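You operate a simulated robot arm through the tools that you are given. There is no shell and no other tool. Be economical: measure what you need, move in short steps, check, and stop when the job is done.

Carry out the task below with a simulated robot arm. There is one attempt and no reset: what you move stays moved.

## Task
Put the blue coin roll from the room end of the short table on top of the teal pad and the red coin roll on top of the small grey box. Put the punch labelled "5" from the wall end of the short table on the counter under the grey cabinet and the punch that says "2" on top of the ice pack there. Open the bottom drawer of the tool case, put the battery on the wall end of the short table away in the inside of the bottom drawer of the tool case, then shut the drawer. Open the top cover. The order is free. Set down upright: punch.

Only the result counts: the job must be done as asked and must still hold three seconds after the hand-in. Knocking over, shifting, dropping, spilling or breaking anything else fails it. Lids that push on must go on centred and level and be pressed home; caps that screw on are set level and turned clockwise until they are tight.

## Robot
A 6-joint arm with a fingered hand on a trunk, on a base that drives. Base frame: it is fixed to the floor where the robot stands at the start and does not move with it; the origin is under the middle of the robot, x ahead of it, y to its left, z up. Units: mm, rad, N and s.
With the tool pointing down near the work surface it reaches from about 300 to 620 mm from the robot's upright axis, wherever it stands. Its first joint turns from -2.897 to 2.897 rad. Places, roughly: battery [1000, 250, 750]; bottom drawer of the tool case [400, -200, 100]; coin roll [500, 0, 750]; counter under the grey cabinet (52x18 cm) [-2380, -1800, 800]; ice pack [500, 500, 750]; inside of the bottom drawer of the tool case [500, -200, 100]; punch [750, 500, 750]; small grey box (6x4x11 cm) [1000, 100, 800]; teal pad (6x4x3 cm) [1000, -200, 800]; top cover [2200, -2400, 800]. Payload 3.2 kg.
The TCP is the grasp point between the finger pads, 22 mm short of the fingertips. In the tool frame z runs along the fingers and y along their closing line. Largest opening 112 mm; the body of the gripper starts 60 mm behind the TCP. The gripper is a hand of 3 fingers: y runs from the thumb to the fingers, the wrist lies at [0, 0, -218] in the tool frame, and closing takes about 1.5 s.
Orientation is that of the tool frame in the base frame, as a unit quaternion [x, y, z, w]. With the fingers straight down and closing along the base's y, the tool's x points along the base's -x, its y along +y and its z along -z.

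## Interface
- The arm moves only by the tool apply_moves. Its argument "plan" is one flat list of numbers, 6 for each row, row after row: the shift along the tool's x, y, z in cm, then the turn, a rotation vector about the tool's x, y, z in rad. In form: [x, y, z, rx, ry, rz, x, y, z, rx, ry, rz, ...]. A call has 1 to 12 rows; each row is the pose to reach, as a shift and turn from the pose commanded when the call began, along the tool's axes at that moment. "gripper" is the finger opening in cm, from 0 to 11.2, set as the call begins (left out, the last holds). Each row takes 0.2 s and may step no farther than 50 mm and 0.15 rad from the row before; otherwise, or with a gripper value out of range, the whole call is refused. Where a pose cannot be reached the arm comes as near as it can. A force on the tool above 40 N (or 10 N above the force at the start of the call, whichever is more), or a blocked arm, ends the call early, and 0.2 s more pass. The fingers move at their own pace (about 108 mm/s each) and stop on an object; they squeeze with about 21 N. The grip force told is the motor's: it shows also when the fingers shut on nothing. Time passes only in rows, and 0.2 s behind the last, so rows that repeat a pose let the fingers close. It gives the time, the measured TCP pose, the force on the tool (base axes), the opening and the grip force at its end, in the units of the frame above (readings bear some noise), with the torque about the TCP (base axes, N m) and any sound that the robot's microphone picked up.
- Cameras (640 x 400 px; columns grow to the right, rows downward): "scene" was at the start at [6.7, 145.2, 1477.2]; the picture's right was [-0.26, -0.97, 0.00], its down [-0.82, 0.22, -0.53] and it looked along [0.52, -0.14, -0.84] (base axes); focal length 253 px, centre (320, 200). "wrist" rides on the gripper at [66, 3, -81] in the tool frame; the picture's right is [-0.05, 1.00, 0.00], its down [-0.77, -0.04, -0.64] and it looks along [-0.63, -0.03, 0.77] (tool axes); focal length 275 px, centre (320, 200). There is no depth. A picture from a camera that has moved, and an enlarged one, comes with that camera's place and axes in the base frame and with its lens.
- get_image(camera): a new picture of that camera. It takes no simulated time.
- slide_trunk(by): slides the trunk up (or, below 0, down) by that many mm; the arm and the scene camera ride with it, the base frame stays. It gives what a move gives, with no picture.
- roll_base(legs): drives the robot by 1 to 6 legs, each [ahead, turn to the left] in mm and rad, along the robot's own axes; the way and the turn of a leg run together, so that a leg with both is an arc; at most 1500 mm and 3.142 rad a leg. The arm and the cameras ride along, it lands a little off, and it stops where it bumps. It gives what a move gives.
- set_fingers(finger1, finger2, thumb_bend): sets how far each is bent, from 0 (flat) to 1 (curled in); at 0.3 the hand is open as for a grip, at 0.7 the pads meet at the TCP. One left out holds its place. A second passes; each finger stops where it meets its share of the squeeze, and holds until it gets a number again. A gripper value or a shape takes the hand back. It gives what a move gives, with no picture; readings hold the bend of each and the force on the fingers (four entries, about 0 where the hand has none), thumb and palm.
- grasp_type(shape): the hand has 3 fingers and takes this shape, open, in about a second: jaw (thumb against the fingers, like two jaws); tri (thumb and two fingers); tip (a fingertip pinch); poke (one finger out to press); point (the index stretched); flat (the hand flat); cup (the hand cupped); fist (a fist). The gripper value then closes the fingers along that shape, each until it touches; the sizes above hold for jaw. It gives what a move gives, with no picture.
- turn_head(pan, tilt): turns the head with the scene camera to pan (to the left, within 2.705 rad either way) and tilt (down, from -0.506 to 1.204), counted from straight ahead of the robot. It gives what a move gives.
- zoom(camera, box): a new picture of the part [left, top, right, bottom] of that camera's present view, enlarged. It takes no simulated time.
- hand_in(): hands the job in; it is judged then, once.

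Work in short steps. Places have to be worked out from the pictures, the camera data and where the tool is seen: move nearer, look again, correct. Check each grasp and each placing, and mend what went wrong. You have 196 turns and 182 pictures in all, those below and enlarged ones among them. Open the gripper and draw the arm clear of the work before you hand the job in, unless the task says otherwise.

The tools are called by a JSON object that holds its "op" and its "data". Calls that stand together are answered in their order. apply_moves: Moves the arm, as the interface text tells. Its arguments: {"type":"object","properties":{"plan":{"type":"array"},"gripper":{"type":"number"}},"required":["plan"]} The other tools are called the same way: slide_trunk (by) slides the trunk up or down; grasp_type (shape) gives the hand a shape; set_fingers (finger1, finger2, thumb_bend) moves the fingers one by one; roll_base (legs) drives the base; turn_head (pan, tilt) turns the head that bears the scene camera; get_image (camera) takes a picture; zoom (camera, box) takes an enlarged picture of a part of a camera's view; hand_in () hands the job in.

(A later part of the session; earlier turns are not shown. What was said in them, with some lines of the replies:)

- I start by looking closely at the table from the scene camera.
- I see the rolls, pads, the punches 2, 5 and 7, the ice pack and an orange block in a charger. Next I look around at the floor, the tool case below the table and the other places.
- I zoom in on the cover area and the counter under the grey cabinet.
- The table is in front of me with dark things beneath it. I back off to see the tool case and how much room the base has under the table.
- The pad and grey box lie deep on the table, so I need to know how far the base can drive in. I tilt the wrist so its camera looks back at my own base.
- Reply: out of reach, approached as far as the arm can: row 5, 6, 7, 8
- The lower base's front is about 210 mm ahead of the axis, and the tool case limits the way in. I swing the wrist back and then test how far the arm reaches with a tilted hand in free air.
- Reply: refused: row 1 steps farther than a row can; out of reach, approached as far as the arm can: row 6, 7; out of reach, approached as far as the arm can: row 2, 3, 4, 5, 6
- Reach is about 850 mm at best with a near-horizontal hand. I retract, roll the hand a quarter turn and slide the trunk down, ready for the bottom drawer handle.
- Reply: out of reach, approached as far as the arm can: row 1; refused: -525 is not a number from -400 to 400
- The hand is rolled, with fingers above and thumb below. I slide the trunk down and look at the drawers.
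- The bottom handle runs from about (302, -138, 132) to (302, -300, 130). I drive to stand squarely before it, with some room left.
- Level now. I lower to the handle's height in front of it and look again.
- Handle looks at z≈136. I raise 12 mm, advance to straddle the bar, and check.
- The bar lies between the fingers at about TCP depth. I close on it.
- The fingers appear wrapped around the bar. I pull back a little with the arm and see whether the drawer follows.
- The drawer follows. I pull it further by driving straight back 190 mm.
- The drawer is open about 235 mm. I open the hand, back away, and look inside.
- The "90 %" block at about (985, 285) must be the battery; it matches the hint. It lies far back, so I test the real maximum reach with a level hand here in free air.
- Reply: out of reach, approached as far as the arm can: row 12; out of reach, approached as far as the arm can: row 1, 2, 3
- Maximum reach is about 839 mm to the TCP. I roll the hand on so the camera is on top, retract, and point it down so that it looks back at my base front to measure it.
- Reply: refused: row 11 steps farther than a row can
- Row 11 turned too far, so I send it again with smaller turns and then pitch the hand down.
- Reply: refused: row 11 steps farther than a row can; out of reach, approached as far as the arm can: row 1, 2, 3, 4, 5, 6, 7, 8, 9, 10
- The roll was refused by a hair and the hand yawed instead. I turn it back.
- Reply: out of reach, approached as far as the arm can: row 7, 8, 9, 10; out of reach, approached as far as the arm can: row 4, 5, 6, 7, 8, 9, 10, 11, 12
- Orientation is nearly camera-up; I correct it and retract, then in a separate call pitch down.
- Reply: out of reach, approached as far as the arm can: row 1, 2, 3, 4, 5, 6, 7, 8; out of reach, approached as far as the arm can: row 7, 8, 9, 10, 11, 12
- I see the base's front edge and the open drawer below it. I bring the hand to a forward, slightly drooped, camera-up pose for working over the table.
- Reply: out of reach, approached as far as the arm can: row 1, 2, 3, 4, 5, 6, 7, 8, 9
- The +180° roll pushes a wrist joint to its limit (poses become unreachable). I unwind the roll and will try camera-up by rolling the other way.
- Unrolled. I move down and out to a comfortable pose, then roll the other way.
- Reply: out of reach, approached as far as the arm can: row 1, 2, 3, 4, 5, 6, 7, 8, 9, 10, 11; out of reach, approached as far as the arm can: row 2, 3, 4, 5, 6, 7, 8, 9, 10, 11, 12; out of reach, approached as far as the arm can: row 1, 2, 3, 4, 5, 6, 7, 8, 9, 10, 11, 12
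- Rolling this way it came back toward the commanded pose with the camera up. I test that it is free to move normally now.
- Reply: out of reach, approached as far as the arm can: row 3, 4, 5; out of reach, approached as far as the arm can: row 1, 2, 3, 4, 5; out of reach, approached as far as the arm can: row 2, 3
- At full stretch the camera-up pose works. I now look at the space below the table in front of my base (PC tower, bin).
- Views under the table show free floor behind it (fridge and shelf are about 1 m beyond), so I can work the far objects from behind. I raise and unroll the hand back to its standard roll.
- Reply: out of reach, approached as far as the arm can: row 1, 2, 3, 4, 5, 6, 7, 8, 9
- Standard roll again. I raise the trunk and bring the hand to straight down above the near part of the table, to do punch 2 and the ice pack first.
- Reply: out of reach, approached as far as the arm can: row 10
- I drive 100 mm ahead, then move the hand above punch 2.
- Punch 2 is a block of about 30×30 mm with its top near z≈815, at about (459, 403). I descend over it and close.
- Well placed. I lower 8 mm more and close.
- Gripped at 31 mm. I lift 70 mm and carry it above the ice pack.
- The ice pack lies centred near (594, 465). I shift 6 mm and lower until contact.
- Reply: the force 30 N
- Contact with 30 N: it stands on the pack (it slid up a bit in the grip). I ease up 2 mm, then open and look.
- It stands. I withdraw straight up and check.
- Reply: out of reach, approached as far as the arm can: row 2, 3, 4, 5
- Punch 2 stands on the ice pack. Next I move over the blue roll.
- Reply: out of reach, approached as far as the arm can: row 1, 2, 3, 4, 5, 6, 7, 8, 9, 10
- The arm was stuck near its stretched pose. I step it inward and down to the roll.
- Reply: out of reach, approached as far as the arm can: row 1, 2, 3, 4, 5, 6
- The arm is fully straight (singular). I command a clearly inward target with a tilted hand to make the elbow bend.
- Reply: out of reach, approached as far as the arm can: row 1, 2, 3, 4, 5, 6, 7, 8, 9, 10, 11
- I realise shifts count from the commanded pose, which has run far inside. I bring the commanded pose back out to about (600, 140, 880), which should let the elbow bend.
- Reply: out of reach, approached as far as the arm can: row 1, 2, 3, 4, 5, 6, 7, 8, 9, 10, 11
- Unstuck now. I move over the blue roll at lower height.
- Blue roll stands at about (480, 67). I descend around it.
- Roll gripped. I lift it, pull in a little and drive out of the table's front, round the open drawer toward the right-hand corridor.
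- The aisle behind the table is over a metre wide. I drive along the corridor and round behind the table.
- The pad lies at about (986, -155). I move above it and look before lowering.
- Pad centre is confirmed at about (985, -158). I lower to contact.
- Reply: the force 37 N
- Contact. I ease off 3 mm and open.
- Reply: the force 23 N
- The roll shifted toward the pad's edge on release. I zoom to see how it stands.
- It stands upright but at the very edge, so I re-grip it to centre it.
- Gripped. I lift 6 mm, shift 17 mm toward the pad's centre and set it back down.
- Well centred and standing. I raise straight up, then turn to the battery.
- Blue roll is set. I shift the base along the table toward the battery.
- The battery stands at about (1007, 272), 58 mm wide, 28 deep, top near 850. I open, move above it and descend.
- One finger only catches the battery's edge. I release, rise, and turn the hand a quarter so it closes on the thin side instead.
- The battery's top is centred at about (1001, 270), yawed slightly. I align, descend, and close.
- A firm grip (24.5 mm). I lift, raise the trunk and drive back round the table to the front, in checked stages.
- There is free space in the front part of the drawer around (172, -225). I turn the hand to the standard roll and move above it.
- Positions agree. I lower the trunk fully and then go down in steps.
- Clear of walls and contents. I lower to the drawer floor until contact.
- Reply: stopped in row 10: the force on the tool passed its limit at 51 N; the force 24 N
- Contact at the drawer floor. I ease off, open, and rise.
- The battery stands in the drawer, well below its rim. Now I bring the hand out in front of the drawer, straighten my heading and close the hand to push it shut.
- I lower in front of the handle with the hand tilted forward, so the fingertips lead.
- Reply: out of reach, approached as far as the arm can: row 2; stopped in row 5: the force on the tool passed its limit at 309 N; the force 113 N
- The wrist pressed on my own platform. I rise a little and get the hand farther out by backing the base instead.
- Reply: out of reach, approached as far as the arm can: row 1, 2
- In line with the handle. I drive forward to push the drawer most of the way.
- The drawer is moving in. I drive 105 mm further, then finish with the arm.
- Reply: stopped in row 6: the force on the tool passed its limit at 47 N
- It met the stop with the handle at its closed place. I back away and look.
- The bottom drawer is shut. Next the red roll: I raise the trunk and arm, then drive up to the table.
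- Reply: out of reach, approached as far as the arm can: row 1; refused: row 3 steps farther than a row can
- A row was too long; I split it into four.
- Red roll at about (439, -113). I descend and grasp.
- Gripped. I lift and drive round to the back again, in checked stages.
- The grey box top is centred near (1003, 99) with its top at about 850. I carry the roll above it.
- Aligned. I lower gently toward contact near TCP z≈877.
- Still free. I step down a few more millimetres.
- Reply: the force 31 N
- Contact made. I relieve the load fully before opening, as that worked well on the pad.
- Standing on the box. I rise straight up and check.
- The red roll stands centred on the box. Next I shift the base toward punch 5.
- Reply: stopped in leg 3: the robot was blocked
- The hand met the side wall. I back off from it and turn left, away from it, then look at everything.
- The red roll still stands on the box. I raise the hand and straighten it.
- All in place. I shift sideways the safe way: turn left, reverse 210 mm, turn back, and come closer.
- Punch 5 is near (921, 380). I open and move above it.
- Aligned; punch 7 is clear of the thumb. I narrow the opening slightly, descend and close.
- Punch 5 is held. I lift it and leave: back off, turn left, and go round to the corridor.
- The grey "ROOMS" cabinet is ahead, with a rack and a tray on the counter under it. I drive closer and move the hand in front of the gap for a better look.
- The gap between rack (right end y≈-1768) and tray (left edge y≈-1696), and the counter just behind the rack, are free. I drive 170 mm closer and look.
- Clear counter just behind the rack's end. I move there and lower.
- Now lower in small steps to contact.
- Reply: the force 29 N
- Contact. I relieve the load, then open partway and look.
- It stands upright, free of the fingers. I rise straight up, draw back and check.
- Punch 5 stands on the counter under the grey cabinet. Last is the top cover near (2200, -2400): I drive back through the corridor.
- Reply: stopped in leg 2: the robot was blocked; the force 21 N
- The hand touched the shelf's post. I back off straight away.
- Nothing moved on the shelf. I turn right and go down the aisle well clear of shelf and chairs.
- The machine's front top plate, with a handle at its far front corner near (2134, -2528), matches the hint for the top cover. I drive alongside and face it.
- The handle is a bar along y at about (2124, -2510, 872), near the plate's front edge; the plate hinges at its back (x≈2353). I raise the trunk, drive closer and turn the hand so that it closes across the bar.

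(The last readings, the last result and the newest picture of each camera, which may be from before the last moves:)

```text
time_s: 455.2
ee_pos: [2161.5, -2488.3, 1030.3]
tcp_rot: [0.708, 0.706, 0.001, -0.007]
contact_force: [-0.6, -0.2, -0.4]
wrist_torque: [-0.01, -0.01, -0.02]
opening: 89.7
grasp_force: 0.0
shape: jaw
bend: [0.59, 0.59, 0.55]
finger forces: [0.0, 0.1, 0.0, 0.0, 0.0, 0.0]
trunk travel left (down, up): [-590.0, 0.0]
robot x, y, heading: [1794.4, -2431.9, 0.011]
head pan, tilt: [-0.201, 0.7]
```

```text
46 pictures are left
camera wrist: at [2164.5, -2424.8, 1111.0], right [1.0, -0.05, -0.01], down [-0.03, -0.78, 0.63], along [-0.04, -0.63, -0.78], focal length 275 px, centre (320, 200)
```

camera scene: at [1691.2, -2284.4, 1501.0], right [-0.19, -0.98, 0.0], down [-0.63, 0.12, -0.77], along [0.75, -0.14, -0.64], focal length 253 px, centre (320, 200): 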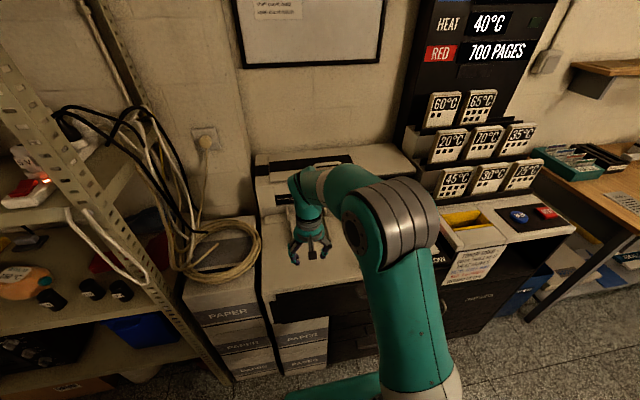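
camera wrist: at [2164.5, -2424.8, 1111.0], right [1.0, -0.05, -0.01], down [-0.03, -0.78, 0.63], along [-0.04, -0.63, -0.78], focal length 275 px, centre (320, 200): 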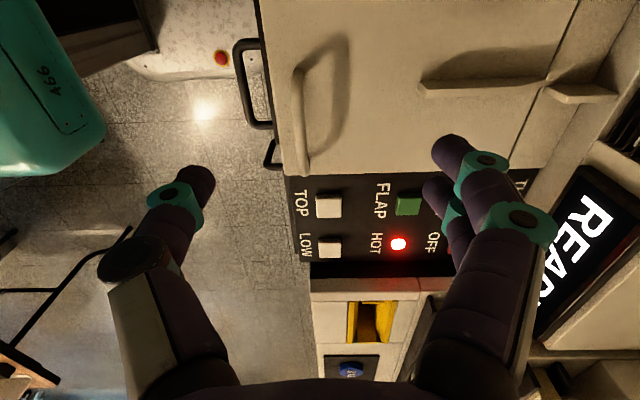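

I see the bar at x≈2138, y from -2486 to -2580. I move above its middle and look again.

{"op": "apply_moves", "data": {"plan": [-2.2, -1.2, 3, 0, 0, 0, -4.5, -2.3, 6, 0, 0, 0, -4.5, -2.3, 9, 0, 0, 0]}}

{"op": "get_image", "data": {"camera": "wrist"}}

{"op": "turn_head", "data": {"pan": -0.2, "tilt": 0.9}}

{"op": "get_image", "data": {"camera": "scene"}}

```text
time_s: 456.0
ee_pos: [2134.3, -2531.3, 940.6]
tcp_rot: [0.707, 0.707, 0.001, -0.007]
contact_force: [0.3, 0.3, -0.2]
wrist_torque: [-0.03, 0.03, 0.02]
opening: 89.8
grasp_force: 0.2
shape: jaw
bend: [0.59, 0.59, 0.55]
finger forces: [0.1, 0.0, 0.0, 0.0, 0.0, 0.0]
trunk travel left (down, up): [-590.0, 0.0]
robot x, y, heading: [1793.2, -2437.1, 0.011]
head pan, tilt: [-0.201, 0.7]
```

```text
45 pictures are left
camera wrist: at [2138.4, -2467.3, 1020.9], right [1.0, -0.05, -0.01], down [-0.03, -0.78, 0.63], along [-0.04, -0.63, -0.78], focal length 275 px, centre (320, 200)
```

wrist: 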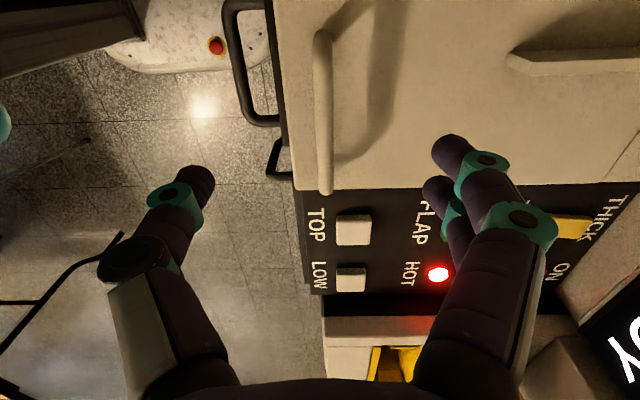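

```text
time_s: 456.7
ee_pos: [2134.9, -2531.7, 940.4]
tcp_rot: [0.707, 0.707, 0.001, -0.007]
contact_force: [-0.6, 0.1, 0.2]
wrist_torque: [0.02, -0.04, -0.01]
opening: 89.5
grasp_force: 0.1
shape: jaw
bend: [0.59, 0.59, 0.55]
finger forces: [0.0, 0.1, 0.0, 0.0, 0.0, 0.1]
trunk travel left (down, up): [-590.0, 0.0]
robot x, y, heading: [1794.0, -2429.3, 0.01]
head pan, tilt: [-0.201, 0.901]
```

```text
44 pictures are left
camera scene: at [1805.4, -2281.5, 1549.9], right [-0.19, -0.98, 0.0], down [-0.77, 0.15, -0.62], along [0.61, -0.12, -0.78], focal length 253 px, centre (320, 200)
```

scene: 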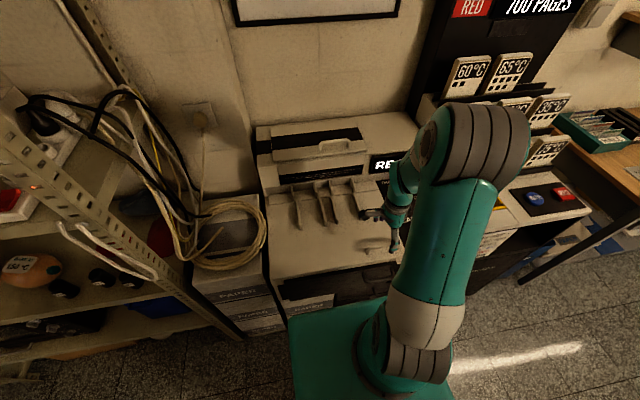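

The bar is at about (2135, -2540, 860). I narrow the opening, lower around it, and close.

{"op": "apply_moves", "data": {"plan": [-0.5, 0.1, 3, 0, 0, 0, -0.5, 0.1, 5.5, 0, 0, 0, -0.5, 0.1, 6.5, 0, 0, 0, -0.5, 0.1, 7.3, 0, 0, 0], "gripper": 6}}

{"op": "get_image", "data": {"camera": "wrist"}}

```text
time_s: 457.7
ee_pos: [2136.7, -2537.0, 866.8]
tcp_rot: [0.707, 0.707, 0.001, -0.007]
contact_force: [0.3, -0.6, -0.3]
wrist_torque: [0.02, 0.0, 0.01]
opening: 60.7
grasp_force: 0.2
shape: jaw
bend: [0.72, 0.72, 0.7]
finger forces: [0.0, 0.1, 0.0, 0.0, 0.0, 0.0]
trunk travel left (down, up): [-590.0, 0.0]
robot x, y, heading: [1791.5, -2431.3, 0.009]
head pan, tilt: [-0.201, 0.901]
```

```text
43 pictures are left
camera wrist: at [2140.2, -2473.0, 947.9], right [1.0, -0.05, -0.01], down [-0.03, -0.78, 0.63], along [-0.04, -0.63, -0.78], focal length 275 px, centre (320, 200)
```

wrist: 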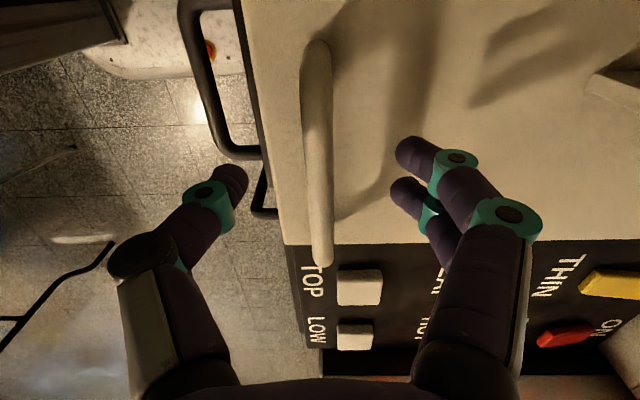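

Well placed. I close.

{"op": "apply_moves", "data": {"plan": [0, 0, 0.2, 0, 0, 0, 0, 0, 0.2, 0, 0, 0, 0, 0, 0.2, 0, 0, 0, 0, 0, 0.2, 0, 0, 0, 0, 0, 0.2, 0, 0, 0], "gripper": 0}}

{"op": "get_image", "data": {"camera": "wrist"}}

```text
time_s: 458.9
ee_pos: [2136.5, -2536.9, 863.8]
tcp_rot: [0.707, 0.707, 0.001, -0.007]
contact_force: [1.0, -0.4, -2.4]
wrist_torque: [0.0, -0.01, -0.01]
opening: 6.9
grasp_force: 21.1
shape: jaw
bend: [0.71, 0.71, 0.7]
finger forces: [9.4, 9.3, 0.0, 0.1, 18.3, 0.0]
trunk travel left (down, up): [-590.0, 0.0]
robot x, y, heading: [1792.7, -2431.0, 0.009]
head pan, tilt: [-0.201, 0.901]
```

```text
42 pictures are left
camera wrist: at [2139.7, -2472.3, 945.7], right [1.0, -0.05, -0.01], down [-0.03, -0.78, 0.63], along [-0.04, -0.63, -0.78], focal length 275 px, centre (320, 200)
```

wrist: 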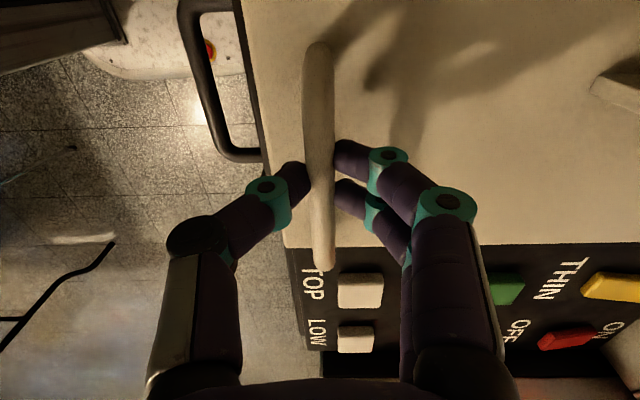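

Gripped. I lift along the first part of the arc about the back hinge and check whether the lid follows.

{"op": "apply_moves", "data": {"plan": [0, 0.1, -0.7, 0, 0, 0, 0, 0.2, -1.4, 0, 0, 0, 0, 0.35, -2.1, 0, 0, 0, 0, 0.55, -2.8, 0, 0, 0, 0, 0.75, -3.6, 0, 0, 0, 0, 0.9, -4.3, 0, 0, 0]}}

{"op": "get_image", "data": {"camera": "wrist"}}

{"op": "get_image", "data": {"camera": "scene"}}

```text
time_s: 460.3
ee_pos: [2145.9, -2536.0, 907.8]
tcp_rot: [0.707, 0.707, 0.001, -0.007]
contact_force: [0.4, 0.6, -5.9]
wrist_torque: [0.02, 0.08, -0.02]
opening: 6.5
grasp_force: 20.8
shape: jaw
bend: [0.71, 0.71, 0.7]
finger forces: [9.4, 9.2, 0.0, 0.0, 19.3, 0.0]
trunk travel left (down, up): [-590.0, 0.0]
robot x, y, heading: [1793.1, -2433.6, 0.014]
head pan, tilt: [-0.201, 0.901]
```

```text
41 pictures are left
camera wrist: at [2150.0, -2472.5, 988.8], right [1.0, -0.05, -0.01], down [-0.03, -0.78, 0.63], along [-0.04, -0.63, -0.78], focal length 275 px, centre (320, 200)
```

wrist: 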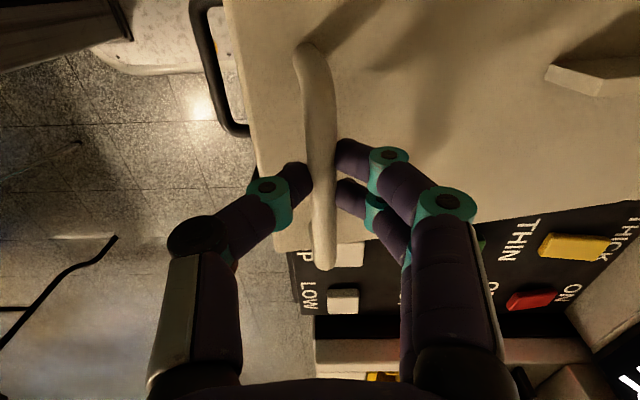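

```text
40 pictures are left
camera scene: at [1805.8, -2281.7, 1549.9], right [-0.19, -0.98, 0.0], down [-0.77, 0.15, -0.62], along [0.61, -0.12, -0.78], focal length 253 px, centre (320, 200)
```

scene: 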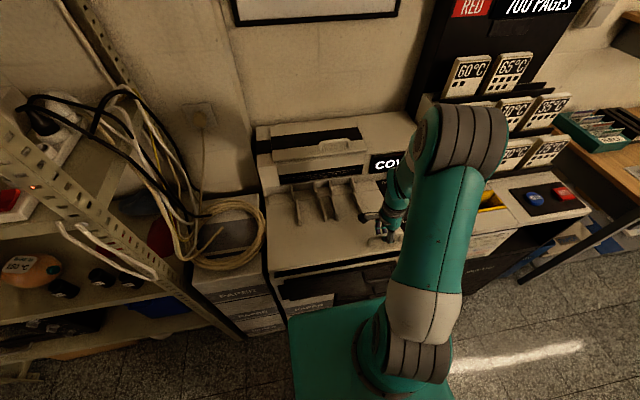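

The display now reads "COVER…": the lid is opening about the back hinge. I continue along the arc.

{"op": "apply_moves", "data": {"plan": [0, 0.4, -1, 0, 0, 0, 0, 0.8, -2.1, 0, 0, 0, 0, 1.2, -3, 0, 0, 0, 0, 1.75, -4, 0, 0, 0, 0, 2.3, -4.9, 0, 0, 0, 0, 2.9, -5.8, 0, 0, 0, 0, 3.6, -6.7, 0, 0, 0, 0, 4.25, -7.6, 0, 0, 0, 0, 5, -8.4, 0, 0, 0, 0, 5.75, -9.15, 0, 0, 0, 0, 6.6, -9.9, 0, 0, 0, 0, 7.4, -10.6, 0, 0, 0]}}

{"op": "get_image", "data": {"camera": "wrist"}}

{"op": "get_image", "data": {"camera": "scene"}}

```text
time_s: 462.9
ee_pos: [2218.3, -2537.7, 1013.2]
tcp_rot: [0.706, 0.708, 0.001, -0.007]
contact_force: [-17.2, 4.7, 12.5]
wrist_torque: [0.1, 0.44, -0.07]
opening: 6.5
grasp_force: 20.8
shape: jaw
bend: [0.73, 0.73, 0.7]
finger forces: [4.6, 4.4, 0.0, 0.0, 29.4, 0.0]
trunk travel left (down, up): [-590.0, 0.0]
robot x, y, heading: [1792.4, -2431.8, 0.007]
head pan, tilt: [-0.201, 0.901]
```

```text
39 pictures are left
camera wrist: at [2221.3, -2473.7, 1094.4], right [1.0, -0.05, -0.01], down [-0.03, -0.78, 0.63], along [-0.03, -0.63, -0.78], focal length 275 px, centre (320, 200)
```

wrist: 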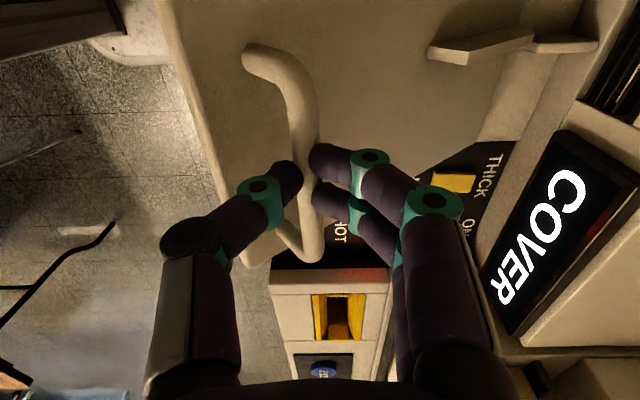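

```text
38 pictures are left
camera scene: at [1800.7, -2280.2, 1549.9], right [-0.19, -0.98, 0.0], down [-0.77, 0.15, -0.62], along [0.61, -0.12, -0.78], focal length 253 px, centre (320, 200)
```

scene: 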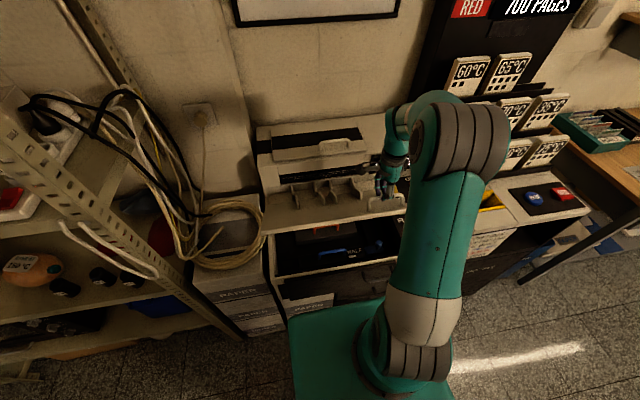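

Lid at about 45°; the side load says the hinge is slightly farther out, so I widen the arc a little and go on.

{"op": "apply_moves", "data": {"plan": [0, 0.4, -0.8, 0, 0, 0, 0, 0.9, -1.4, 0, 0, 0, 0, 1.8, -2, 0, 0, 0, 0, 2.75, -2.6, 0, 0, 0, 0, 3.7, -3.1, 0, 0, 0, 0, 4.7, -3.6, 0, 0, 0, 0, 5.7, -4, 0, 0, 0, 0, 6.8, -4.4, 0, 0, 0]}}

{"op": "get_image", "data": {"camera": "wrist"}}

{"op": "get_image", "data": {"camera": "scene"}}

```text
time_s: 464.5
ee_pos: [2267.7, -2538.6, 1052.7]
tcp_rot: [0.708, 0.707, 0.003, -0.004]
contact_force: [-16.4, -1.4, 27.4]
wrist_torque: [0.01, 0.51, -0.06]
opening: 5.9
grasp_force: 21.0
shape: jaw
bend: [0.75, 0.75, 0.71]
finger forces: [5.9, 0.1, 0.1, 0.0, 36.6, 0.0]
trunk travel left (down, up): [-590.0, 0.0]
robot x, y, heading: [1791.4, -2431.1, 0.01]
head pan, tilt: [-0.201, 0.901]
stopped in row 7: the force on the tool passed its limit at 41 N (the readings are from after the stop); the commanded pose is now the measured one
```

```text
37 pictures are left
camera wrist: at [2271.1, -2473.9, 1133.7], right [1.0, -0.05, 0.0], down [-0.04, -0.78, 0.63], along [-0.03, -0.63, -0.78], focal length 275 px, centre (320, 200)
```

wrist: 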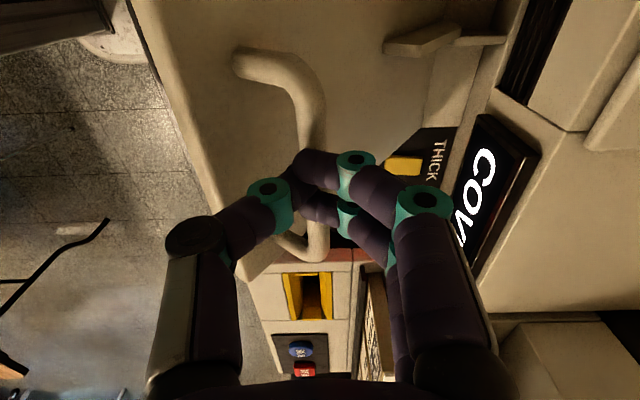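

```text
36 pictures are left
camera scene: at [1798.6, -2280.4, 1549.9], right [-0.19, -0.98, 0.0], down [-0.77, 0.15, -0.62], along [0.61, -0.12, -0.78], focal length 253 px, centre (320, 200)
```

scene: 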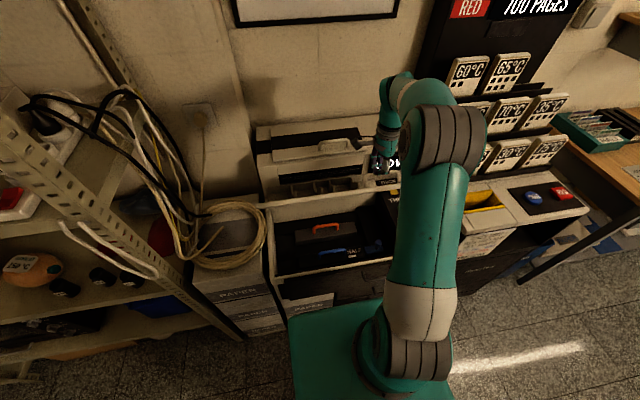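

The lid is at about 60°, and the thumb now presses against the plate. I open the fingers slightly to test whether the lid holds by itself (the thumb would still catch it).

{"op": "apply_moves", "data": {"plan": [0, 0, 0, 0, 0, 0, 0, 0, 0, 0, 0, 0, 0, 0, 0, 0, 0, 0], "gripper": 3}}

{"op": "get_image", "data": {"camera": "wrist"}}

```text
time_s: 465.3
ee_pos: [2272.4, -2537.7, 1049.4]
tcp_rot: [0.706, 0.708, 0.0, -0.006]
contact_force: [-2.6, -0.5, 2.9]
wrist_torque: [-0.03, 0.13, 0.03]
opening: 31.7
grasp_force: 0.1
shape: jaw
bend: [0.73, 0.73, 0.7]
finger forces: [0.1, 0.0, 0.1, 0.1, 3.8, 0.1]
trunk travel left (down, up): [-590.0, 0.0]
robot x, y, heading: [1789.0, -2429.3, 0.009]
head pan, tilt: [-0.201, 0.901]
```

```text
35 pictures are left
camera wrist: at [2276.0, -2473.8, 1129.7], right [1.0, -0.05, -0.01], down [-0.03, -0.78, 0.63], along [-0.03, -0.63, -0.78], focal length 275 px, centre (320, 200)
```

wrist: 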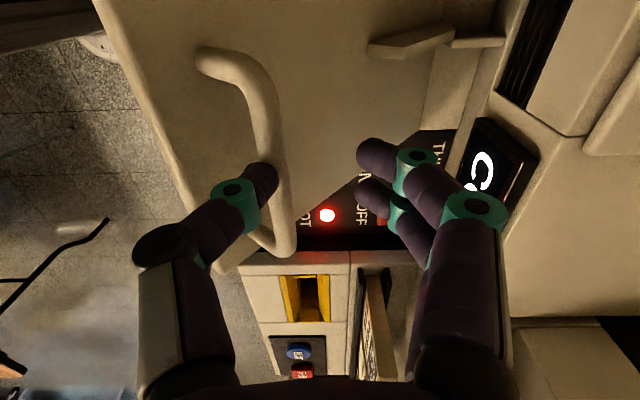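

The lid rests on the thumb, so it does not hold by itself yet. I tilt the hand forward so it lies parallel to the plate, which removes the interference, and re-grip the bar.

{"op": "apply_moves", "data": {"plan": [0, 0, 0, -0.13, 0, 0, 0, 0, 0, -0.26, 0, 0, 0, 0, 0, -0.39, 0, 0, 0, 0, 0, -0.5, 0, 0]}}

{"op": "apply_moves", "data": {"plan": [0, 0, 0, 0, 0, 0, 0, 0, 0, 0, 0, 0, 0, 0, 0, 0, 0, 0, 0, 0, 0, 0, 0, 0], "gripper": 0}}

{"op": "get_image", "data": {"camera": "wrist"}}

```text
time_s: 466.1
ee_pos: [2267.0, -2538.0, 1053.8]
tcp_rot: [0.695, 0.691, 0.142, 0.135]
contact_force: [-23.8, 1.0, 31.3]
wrist_torque: [0.04, 1.48, -0.02]
opening: 40.3
grasp_force: 0.1
shape: jaw
bend: [0.73, 0.73, 0.7]
finger forces: [0.0, 0.0, 0.1, 0.1, 42.1, 0.1]
trunk travel left (down, up): [-590.0, 0.0]
robot x, y, heading: [1787.7, -2429.4, 0.006]
head pan, tilt: [-0.201, 0.901]
stopped in row 4: the force on the tool passed its limit at 44 N (the readings are from after the stop); the commanded pose is now the measured one
```

```text
time_s: 467.1
ee_pos: [2267.5, -2538.0, 1053.4]
tcp_rot: [0.695, 0.692, 0.141, 0.135]
contact_force: [-18.7, 0.3, 27.2]
wrist_torque: [-0.03, 0.72, -0.05]
opening: 10.6
grasp_force: 21.5
shape: jaw
bend: [0.69, 0.69, 0.76]
finger forces: [7.3, 8.7, 0.0, 0.1, 33.6, 0.0]
trunk travel left (down, up): [-590.0, 0.0]
robot x, y, heading: [1793.9, -2434.3, 0.005]
head pan, tilt: [-0.201, 0.901]
```

```text
34 pictures are left
camera wrist: at [2239.8, -2474.0, 1128.9], right [0.92, -0.05, 0.38], down [-0.28, -0.78, 0.56], along [0.27, -0.63, -0.73], focal length 275 px, centre (320, 200)
```

wrist: 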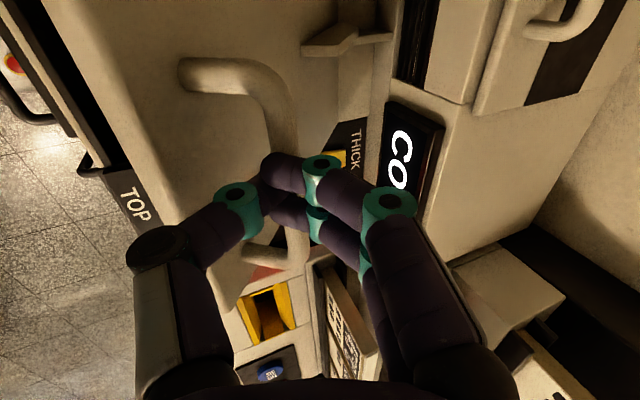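

The hand is pushed outward along the plate; the fingertips are too deep. I withdraw about 7 mm along the fingers while holding.

{"op": "apply_moves", "data": {"plan": [0, -0.1, -0.4, 0, 0, 0, 0, -0.2, -0.8, 0, 0, 0, 0, -0.2, -0.8, 0, 0, 0], "gripper": 0}}

{"op": "zoom", "data": {"camera": "wrist", "box": [160, 60, 420, 280]}}

{"op": "zoom", "data": {"camera": "scene", "box": [240, 60, 460, 290]}}

```text
time_s: 467.9
ee_pos: [2267.5, -2538.8, 1055.3]
tcp_rot: [0.695, 0.693, 0.139, 0.131]
contact_force: [-4.2, 1.3, 2.2]
wrist_torque: [-0.01, 0.14, -0.03]
opening: 8.1
grasp_force: 20.9
shape: jaw
bend: [0.67, 0.67, 0.75]
finger forces: [0.1, 0.0, 0.0, 0.1, 13.0, 0.1]
trunk travel left (down, up): [-590.0, 0.0]
robot x, y, heading: [1792.9, -2428.8, 0.011]
head pan, tilt: [-0.201, 0.901]
```

```text
1.82 times, centred on (290, 170) of wrist
camera zoom: at [2239.1, -2474.3, 1132.2], right [0.92, -0.05, 0.38], down [-0.27, -0.78, 0.57], along [0.26, -0.63, -0.73], focal length 500 px, centre (374, 254)
```

zoom: 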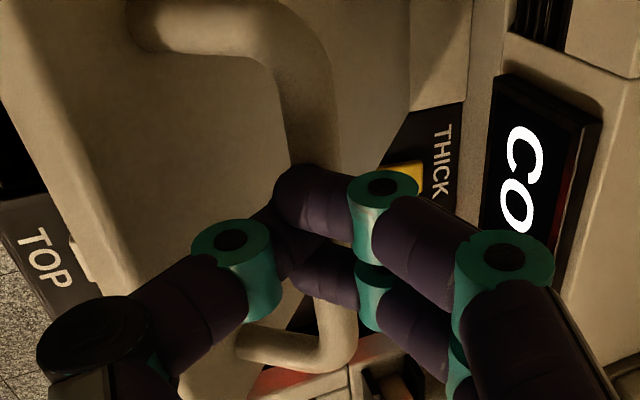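

```text
1.74 times, centred on (350, 175) of scene
camera zoom: at [1804.1, -2281.2, 1549.7], right [-0.19, -0.98, 0.0], down [-0.77, 0.15, -0.62], along [0.61, -0.12, -0.78], focal length 441 px, centre (268, 244)
```

zoom: 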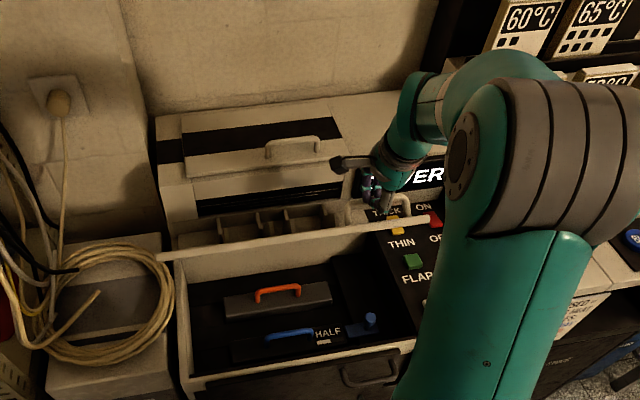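

The fingers and thumb cage the bar with little load now. I continue the arc while gradually returning the hand to vertical.

{"op": "apply_moves", "data": {"plan": [0, 0.9, 0, 0.04, 0, 0, 0, 1.86, 0.04, 0.08, 0, 0, 0, 3, 0.15, 0.12, 0, 0, 0, 4.12, 0.31, 0.16, 0, 0, 0, 5.2, 0.53, 0.2, 0, 0, 0, 6.34, 0.8, 0.25, 0, 0]}}

{"op": "get_image", "data": {"camera": "wrist"}}

{"op": "zoom", "data": {"camera": "scene", "box": [240, 60, 460, 290]}}

```text
time_s: 469.3
ee_pos: [2326.6, -2540.7, 1074.7]
tcp_rot: [0.706, 0.704, 0.054, 0.046]
contact_force: [-6.0, -1.1, 15.9]
wrist_torque: [-0.01, 0.33, -0.01]
opening: 8.7
grasp_force: 20.7
shape: jaw
bend: [0.68, 0.68, 0.75]
finger forces: [0.0, 0.2, 0.0, 0.0, 22.9, 0.1]
trunk travel left (down, up): [-590.0, 0.0]
robot x, y, heading: [1792.0, -2432.0, 0.003]
head pan, tilt: [-0.201, 0.901]
```

```text
31 pictures are left
camera wrist: at [2318.0, -2474.8, 1154.9], right [0.99, -0.05, 0.14], down [-0.13, -0.78, 0.62], along [0.08, -0.63, -0.78], focal length 275 px, centre (320, 200)
```

wrist: 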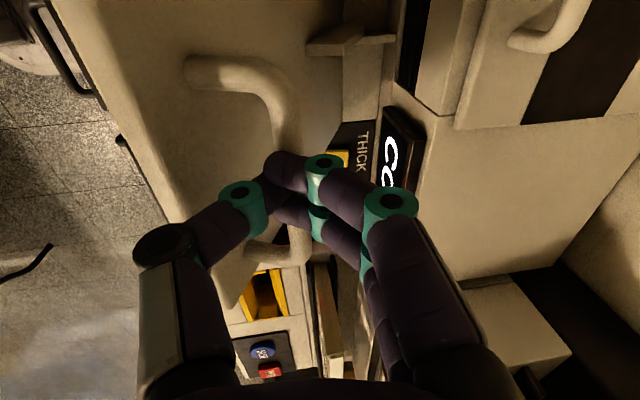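

```text
1.74 times, centred on (350, 175) of scene
camera zoom: at [1801.6, -2281.0, 1550.1], right [-0.19, -0.98, 0.0], down [-0.77, 0.15, -0.62], along [0.61, -0.12, -0.78], focal length 441 px, centre (268, 244)
```

zoom: 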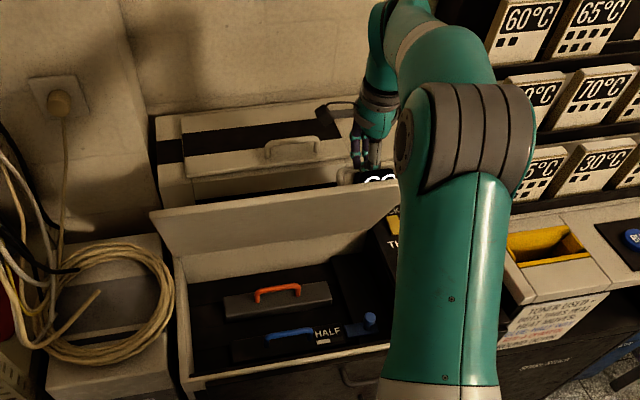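

The underside shows; the lid is near 75–80°. I push on past vertical.

{"op": "apply_moves", "data": {"plan": [0, 1.2, 0.15, 0, 0, 0, 0, 2.4, 0.34, 0, 0, 0, 0, 3.5, 0.5, 0, 0, 0, 0, 4.66, 0.72, 0, 0, 0, 0, 5.8, 1, 0, 0, 0, 0, 6.9, 1.3, 0, 0, 0]}}

{"op": "get_image", "data": {"camera": "wrist"}}

{"op": "zoom", "data": {"camera": "scene", "box": [240, 60, 460, 290]}}

```text
time_s: 470.1
ee_pos: [2354.9, -2538.6, 1078.8]
tcp_rot: [0.706, 0.704, 0.056, 0.05]
contact_force: [-5.1, -0.4, 25.7]
wrist_torque: [-0.05, 0.35, 0.0]
opening: 8.9
grasp_force: 20.5
shape: jaw
bend: [0.69, 0.7, 0.77]
finger forces: [0.0, 0.0, 0.0, 0.1, 26.4, 0.1]
trunk travel left (down, up): [-590.0, 0.0]
robot x, y, heading: [1793.3, -2432.3, 0.008]
head pan, tilt: [-0.201, 0.901]
stopped in row 3: the force on the tool passed its limit at 42 N (the readings are from after the stop); the commanded pose is now the measured one
```

```text
29 pictures are left
camera wrist: at [2346.0, -2474.7, 1159.3], right [0.99, -0.05, 0.15], down [-0.13, -0.78, 0.62], along [0.08, -0.63, -0.77], focal length 275 px, centre (320, 200)
```

wrist: 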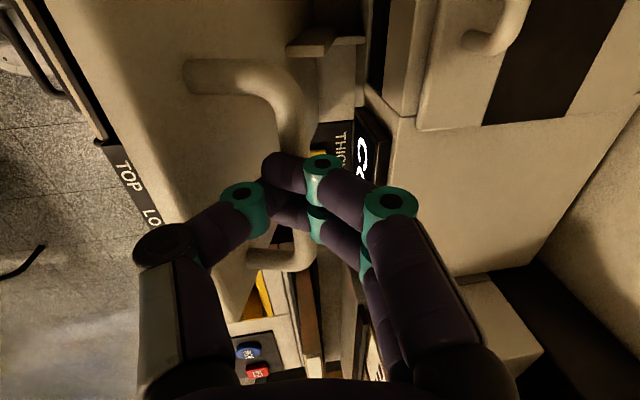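

```text
1.74 times, centred on (350, 175) of scene
camera zoom: at [1801.0, -2280.6, 1549.9], right [-0.19, -0.98, 0.0], down [-0.77, 0.15, -0.62], along [0.61, -0.12, -0.78], focal length 441 px, centre (268, 244)
```

zoom: 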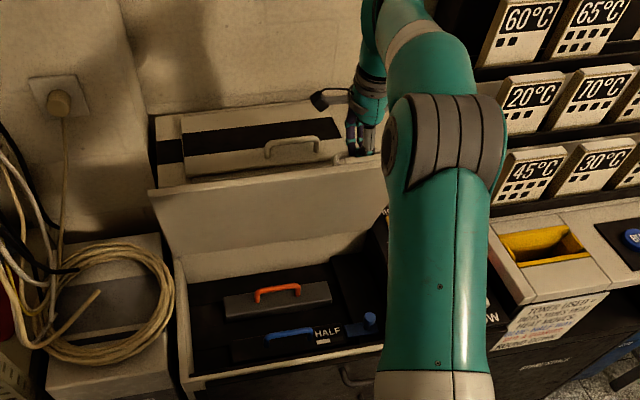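

Nearly vertical; the load is upward, so I ride slightly higher and continue.

{"op": "apply_moves", "data": {"plan": [0, 0, -0.7, 0, 0, 0, 0, 0.8, -0.7, 0, 0, 0, 0, 1.6, -0.65, 0, 0, 0, 0, 2.4, -0.55, 0, 0, 0, 0, 3.2, -0.4, 0, 0, 0, 0, 4, -0.2, 0, 0, 0]}}

{"op": "zoom", "data": {"camera": "scene", "box": [240, 60, 460, 290]}}

```text
time_s: 471.4
ee_pos: [2388.8, -2537.5, 1088.5]
tcp_rot: [0.707, 0.704, 0.056, 0.049]
contact_force: [-22.8, 0.7, 19.8]
wrist_torque: [0.08, 1.15, -0.08]
opening: 18.1
grasp_force: 21.0
shape: jaw
bend: [0.68, 0.68, 0.7]
finger forces: [0.1, 0.0, 0.0, 0.0, 32.5, 0.0]
trunk travel left (down, up): [-590.0, 0.0]
robot x, y, heading: [1790.9, -2428.7, 0.005]
head pan, tilt: [-0.201, 0.901]
stopped in row 6: the force on the tool passed its limit at 41 N (the readings are from after the stop); the commanded pose is now the measured one
```

```text
1.74 times, centred on (350, 175) of scene
camera zoom: at [1797.2, -2280.4, 1550.0], right [-0.19, -0.98, 0.0], down [-0.77, 0.15, -0.63], along [0.61, -0.12, -0.78], focal length 441 px, centre (268, 244)
```

zoom: 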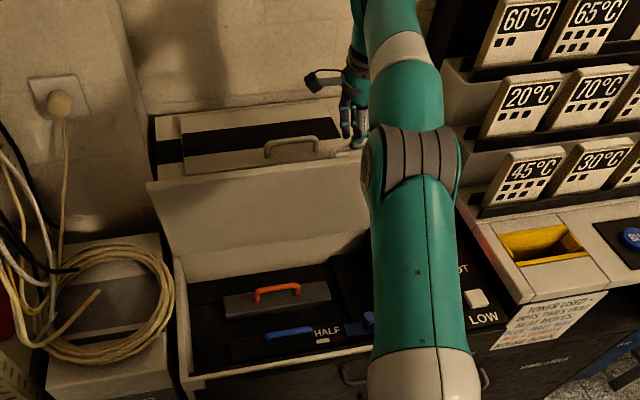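

The lid resists further: it seems to be at or near its stop. I open the fingers and ease the hand back a little to see whether the lid stays.

{"op": "apply_moves", "data": {"plan": [0, -0.4, 0, 0, 0, 0, 0, -0.8, 0, 0, 0, 0, 0, -0.8, 0, 0, 0, 0], "gripper": 5}}

{"op": "get_image", "data": {"camera": "wrist"}}

```text
time_s: 472.2
ee_pos: [2382.9, -2538.7, 1085.0]
tcp_rot: [0.707, 0.704, 0.056, 0.049]
contact_force: [-6.7, -2.3, 29.0]
wrist_torque: [-0.03, 0.9, 0.06]
opening: 49.4
grasp_force: 0.1
shape: jaw
bend: [0.73, 0.73, 0.74]
finger forces: [0.0, 0.1, 0.0, 0.0, 27.8, 0.1]
trunk travel left (down, up): [-590.0, 0.0]
robot x, y, heading: [1789.9, -2430.6, 0.005]
head pan, tilt: [-0.201, 0.901]
```

```text
26 pictures are left
camera wrist: at [2373.6, -2474.0, 1165.8], right [0.99, -0.05, 0.15], down [-0.13, -0.78, 0.62], along [0.08, -0.63, -0.77], focal length 275 px, centre (320, 200)
```

wrist: 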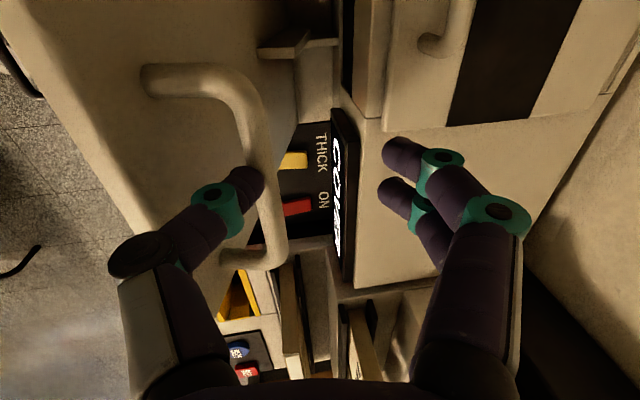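

The thumb bears on the plate edge. I raise the hand 10 mm to relieve it and read the load again.

{"op": "apply_moves", "data": {"plan": [0, 0, -0.5, 0, 0, 0, 0, 0, -1, 0, 0, 0, 0, 0, -1, 0, 0, 0]}}

{"op": "apply_moves", "data": {"plan": [0, -0.3, -0.3, 0, 0, 0, 0, -0.6, -0.6, 0, 0, 0, 0, -0.6, -0.6, 0, 0, 0]}}

{"op": "zoom", "data": {"camera": "scene", "box": [240, 60, 460, 290]}}

```text
time_s: 473.0
ee_pos: [2384.8, -2537.3, 1091.7]
tcp_rot: [0.706, 0.704, 0.054, 0.046]
contact_force: [-0.4, 0.3, 0.1]
wrist_torque: [-0.02, -0.01, 0.0]
opening: 50.1
grasp_force: 0.1
shape: jaw
bend: [0.73, 0.73, 0.7]
finger forces: [0.0, 0.0, 0.0, 0.0, 0.5, 0.1]
trunk travel left (down, up): [-590.0, 0.0]
robot x, y, heading: [1791.3, -2428.4, 0.004]
head pan, tilt: [-0.201, 0.901]
```

```text
time_s: 473.8
ee_pos: [2378.5, -2538.1, 1097.1]
tcp_rot: [0.707, 0.704, 0.054, 0.047]
contact_force: [-0.3, 0.0, 1.2]
wrist_torque: [-0.02, 0.0, -0.04]
opening: 49.9
grasp_force: 0.1
shape: jaw
bend: [0.73, 0.73, 0.7]
finger forces: [0.1, 0.0, 0.0, 0.0, 0.1, 0.0]
trunk travel left (down, up): [-590.0, 0.0]
robot x, y, heading: [1791.0, -2430.8, 0.01]
head pan, tilt: [-0.201, 0.901]
```

```text
1.74 times, centred on (350, 175) of scene
camera zoom: at [1805.0, -2281.5, 1549.9], right [-0.19, -0.98, 0.0], down [-0.77, 0.15, -0.62], along [0.61, -0.12, -0.78], focal length 441 px, centre (268, 244)
```

zoom: 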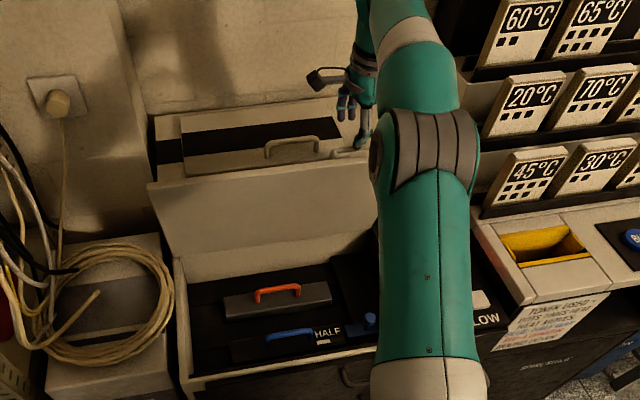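

The thumb force is zero and the lid stays put: it holds by itself. I lift the hand out over the lid's edge and draw back.

{"op": "apply_moves", "data": {"plan": [0, 0, -1.2, 0, 0, 0, 0, 0, -2.4, 0, 0, 0, 0, 0, -3.6, 0, 0, 0, 0, -1, -4.6, 0, 0, 0]}}

{"op": "get_image", "data": {"camera": "wrist"}}

```text
time_s: 474.8
ee_pos: [2360.7, -2538.3, 1142.9]
tcp_rot: [0.707, 0.704, 0.055, 0.047]
contact_force: [-0.7, 0.2, 0.6]
wrist_torque: [-0.01, -0.02, -0.03]
opening: 49.9
grasp_force: 0.0
shape: jaw
bend: [0.73, 0.73, 0.7]
finger forces: [0.0, 0.0, 0.0, 0.1, 0.1, 0.0]
trunk travel left (down, up): [-590.0, 0.0]
robot x, y, heading: [1793.1, -2434.5, 0.005]
head pan, tilt: [-0.201, 0.901]
```

```text
24 pictures are left
camera wrist: at [2353.2, -2474.6, 1222.6], right [0.99, -0.05, 0.14], down [-0.13, -0.78, 0.62], along [0.08, -0.63, -0.78], focal length 275 px, centre (320, 200)
```

wrist: 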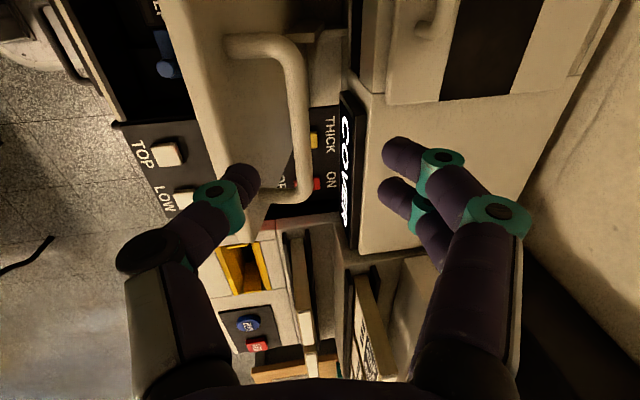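

Clear. I draw the hand back toward me, above the lid, and look at the result.

{"op": "apply_moves", "data": {"plan": [0, -4, 0, 0, 0, 0, 0, -8, 0, 0, 0, 0, 0, -12, 0, 0, 0, 0, 0, -16, 0, 0, 0, 0, 0, -20, 0, 0.06, 0, 0, 0, -24, 0, 0.1, 0, 0], "gripper": 0}}

{"op": "get_image", "data": {"camera": "wrist"}}

{"op": "get_image", "data": {"camera": "scene"}}

```text
time_s: 476.2
ee_pos: [2122.6, -2539.1, 1105.9]
tcp_rot: [0.708, 0.706, 0.018, 0.011]
contact_force: [0.4, -0.1, -0.4]
wrist_torque: [-0.01, 0.0, -0.01]
opening: 0.1
grasp_force: 21.0
shape: jaw
bend: [0.66, 0.66, 0.67]
finger forces: [0.1, 0.0, 0.0, 0.0, 0.0, 0.0]
trunk travel left (down, up): [-590.0, 0.0]
robot x, y, heading: [1793.2, -2432.8, 0.011]
head pan, tilt: [-0.201, 0.901]
```

```text
23 pictures are left
camera wrist: at [2122.7, -2475.2, 1187.9], right [1.0, -0.05, 0.04], down [-0.07, -0.78, 0.63], along [0.0, -0.63, -0.78], focal length 275 px, centre (320, 200)
```

wrist: 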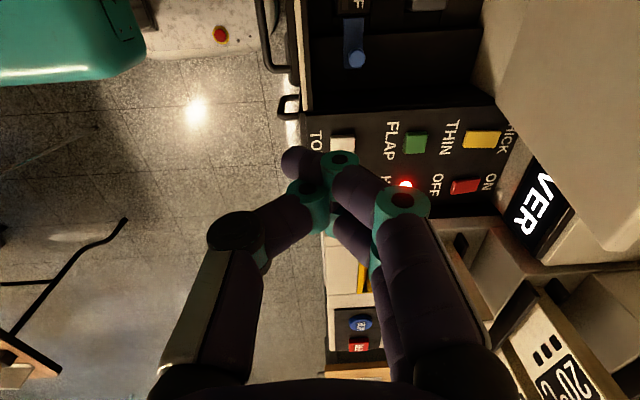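

```text
22 pictures are left
camera scene: at [1804.2, -2281.3, 1549.8], right [-0.19, -0.98, 0.0], down [-0.77, 0.15, -0.62], along [0.61, -0.12, -0.78], focal length 253 px, centre (320, 200)
```

scene: 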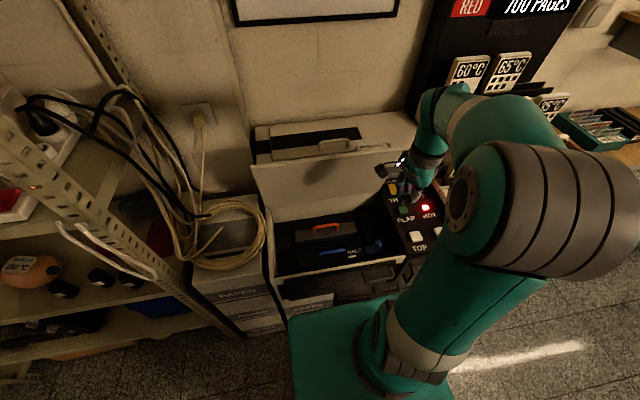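

The cover stays open at about 80°. To be safe I push it gently from the front with the closed hand toward its stop.

{"op": "apply_moves", "data": {"plan": [2, 1, 2, 0, 0, 0, 4, 3, 4, 0, 0, 0, 6, 6, 5.5, 0, 0, 0, 6, 10, 5.5, 0, 0, 0, 6, 12.5, 5.5, 0, 0, 0, 6, 14, 5.5, 0, 0, 0, 6, 15.5, 5.5, 0, 0, 0, 6, 17, 5.5, 0, 0, 0, 6, 18.5, 5.5, 0, 0, 0, 6, 20, 5.5, 0, 0, 0]}}

{"op": "zoom", "data": {"camera": "scene", "box": [240, 60, 460, 290]}}

```text
time_s: 478.1
ee_pos: [2291.2, -2477.7, 1063.8]
tcp_rot: [0.71, 0.704, 0.019, 0.011]
contact_force: [-32.1, 1.1, 17.4]
wrist_torque: [-0.06, -0.66, -0.01]
opening: 0.0
grasp_force: 21.2
shape: jaw
bend: [0.66, 0.66, 0.76]
finger forces: [26.5, 27.9, 0.0, 0.1, 0.0, 0.0]
trunk travel left (down, up): [-590.0, 0.0]
robot x, y, heading: [1791.2, -2432.0, 0.006]
head pan, tilt: [-0.201, 0.901]
stopped in row 9: the force on the tool passed its limit at 46 N (the readings are from after the stop); the commanded pose is now the measured one
```

```text
1.74 times, centred on (350, 175) of scene
camera zoom: at [1795.1, -2280.9, 1550.2], right [-0.19, -0.98, 0.0], down [-0.77, 0.15, -0.63], along [0.61, -0.12, -0.78], focal length 441 px, centre (268, 244)
```

zoom: 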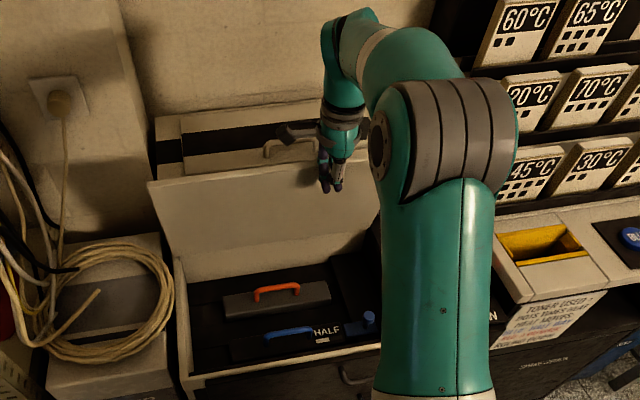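

It met a firm stop: the lid is fully open. I withdraw the hand and check that it stays.

{"op": "apply_moves", "data": {"plan": [0, -3, 0, 0, 0, 0, 0, -7, -1, 0, 0, 0, 0, -11, -2, 0, 0, 0, 0, -14, -3, 0, 0, 0, 0, -14, -3, 0, 0, 0], "gripper": 11.2}}

{"op": "roll_base", "data": {"legs": [[-180, 0]]}}

{"op": "get_image", "data": {"camera": "scene"}}

```text
time_s: 479.3
ee_pos: [2158.1, -2478.7, 1084.4]
tcp_rot: [0.709, 0.705, 0.017, 0.01]
contact_force: [-0.3, -1.0, -0.6]
wrist_torque: [0.02, 0.0, 0.01]
opening: 112.0
grasp_force: 0.0
shape: jaw
bend: [0.3, 0.3, 0.3]
finger forces: [0.1, 0.0, 0.1, 0.0, 0.1, 0.0]
trunk travel left (down, up): [-590.0, 0.0]
robot x, y, heading: [1791.0, -2434.2, 0.01]
head pan, tilt: [-0.201, 0.901]
```

```text
time_s: 480.8
ee_pos: [1978.9, -2481.1, 1084.3]
tcp_rot: [0.71, 0.704, 0.018, 0.009]
contact_force: [-0.3, 0.8, 0.1]
wrist_torque: [0.01, 0.01, 0.0]
opening: 112.0
grasp_force: 0.2
shape: jaw
bend: [0.3, 0.3, 0.3]
finger forces: [0.0, 0.0, 0.0, 0.0, 0.0, 0.0]
trunk travel left (down, up): [-590.0, 0.0]
robot x, y, heading: [1611.7, -2432.3, 0.004]
head pan, tilt: [-0.201, 0.901]
```

```text
20 pictures are left
camera scene: at [1624.4, -2282.6, 1549.9], right [-0.19, -0.98, 0.0], down [-0.77, 0.15, -0.62], along [0.61, -0.12, -0.78], focal length 253 px, centre (320, 200)
```

scene: 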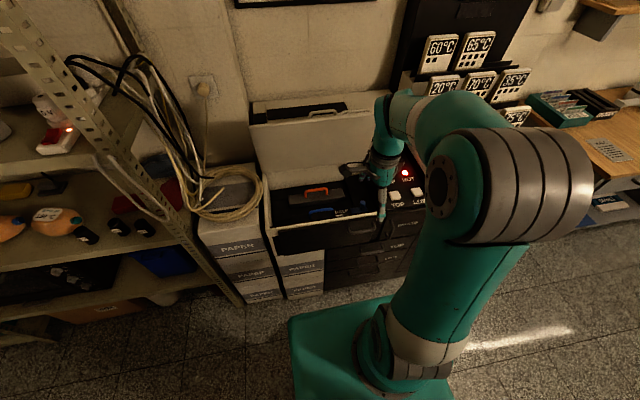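

The cover stays open. I take one last distant look at the table to be sure everything there still stands.

{"op": "turn_head", "data": {"pan": 1.87, "tilt": 0.28}}

{"op": "zoom", "data": {"camera": "scene", "box": [240, 130, 440, 260]}}

```text
time_s: 482.8
ee_pos: [1978.7, -2480.1, 1083.9]
tcp_rot: [0.709, 0.705, 0.017, 0.01]
contact_force: [-0.1, 0.7, -0.1]
wrist_torque: [0.01, 0.01, 0.01]
opening: 112.0
grasp_force: 0.1
shape: jaw
bend: [0.3, 0.3, 0.3]
finger forces: [0.0, 0.1, 0.1, 0.0, 0.0, 0.0]
trunk travel left (down, up): [-590.0, 0.0]
robot x, y, heading: [1609.1, -2430.3, 0.002]
head pan, tilt: [1.869, 0.279]
```

```text
3.08 times, centred on (340, 195) of scene
camera zoom: at [1523.7, -2178.9, 1604.1], right [0.95, 0.3, 0.0], down [0.08, -0.26, -0.96], along [-0.29, 0.92, -0.28], focal length 780 px, centre (258, 215)
```

zoom: 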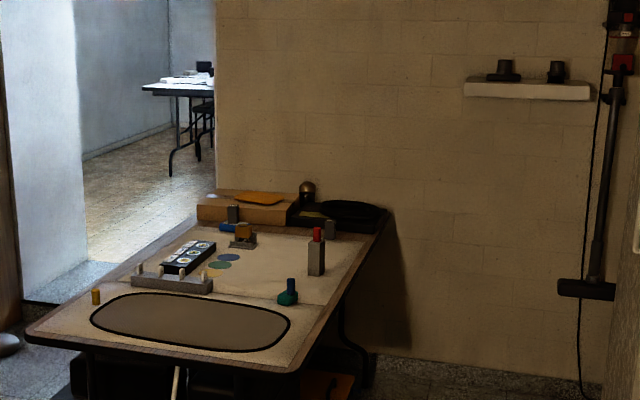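

Everything on the table still stands: red roll on the grey box, blue roll on the teal pad, punch 2 on the ice pack and punch 7 untouched. The hand is open and clear, so I hand in.

{"op": "hand_in", "data": {}}

```text
The job is handed in.
```

I handed the job in with every part done. I looked over the table and the cover just before; I did not look at punch 5 or the drawer again after I drove away.

- **Coin rolls:** the blue roll stands on the teal pad and the red roll on the small grey box.
- **Punches:** punch 5 stands upright on the counter under the grey cabinet, and punch 2 stands upright on the ice pack on the table.
- **Battery:** it is in the bottom drawer of the tool case, and the drawer is shut.
- **Top cover:** it is open against its stop, at about 80°. It stayed there when I let go.
- **Bumps:** the hand touched the side wall once and a shelf post once. I saw nothing move either time.
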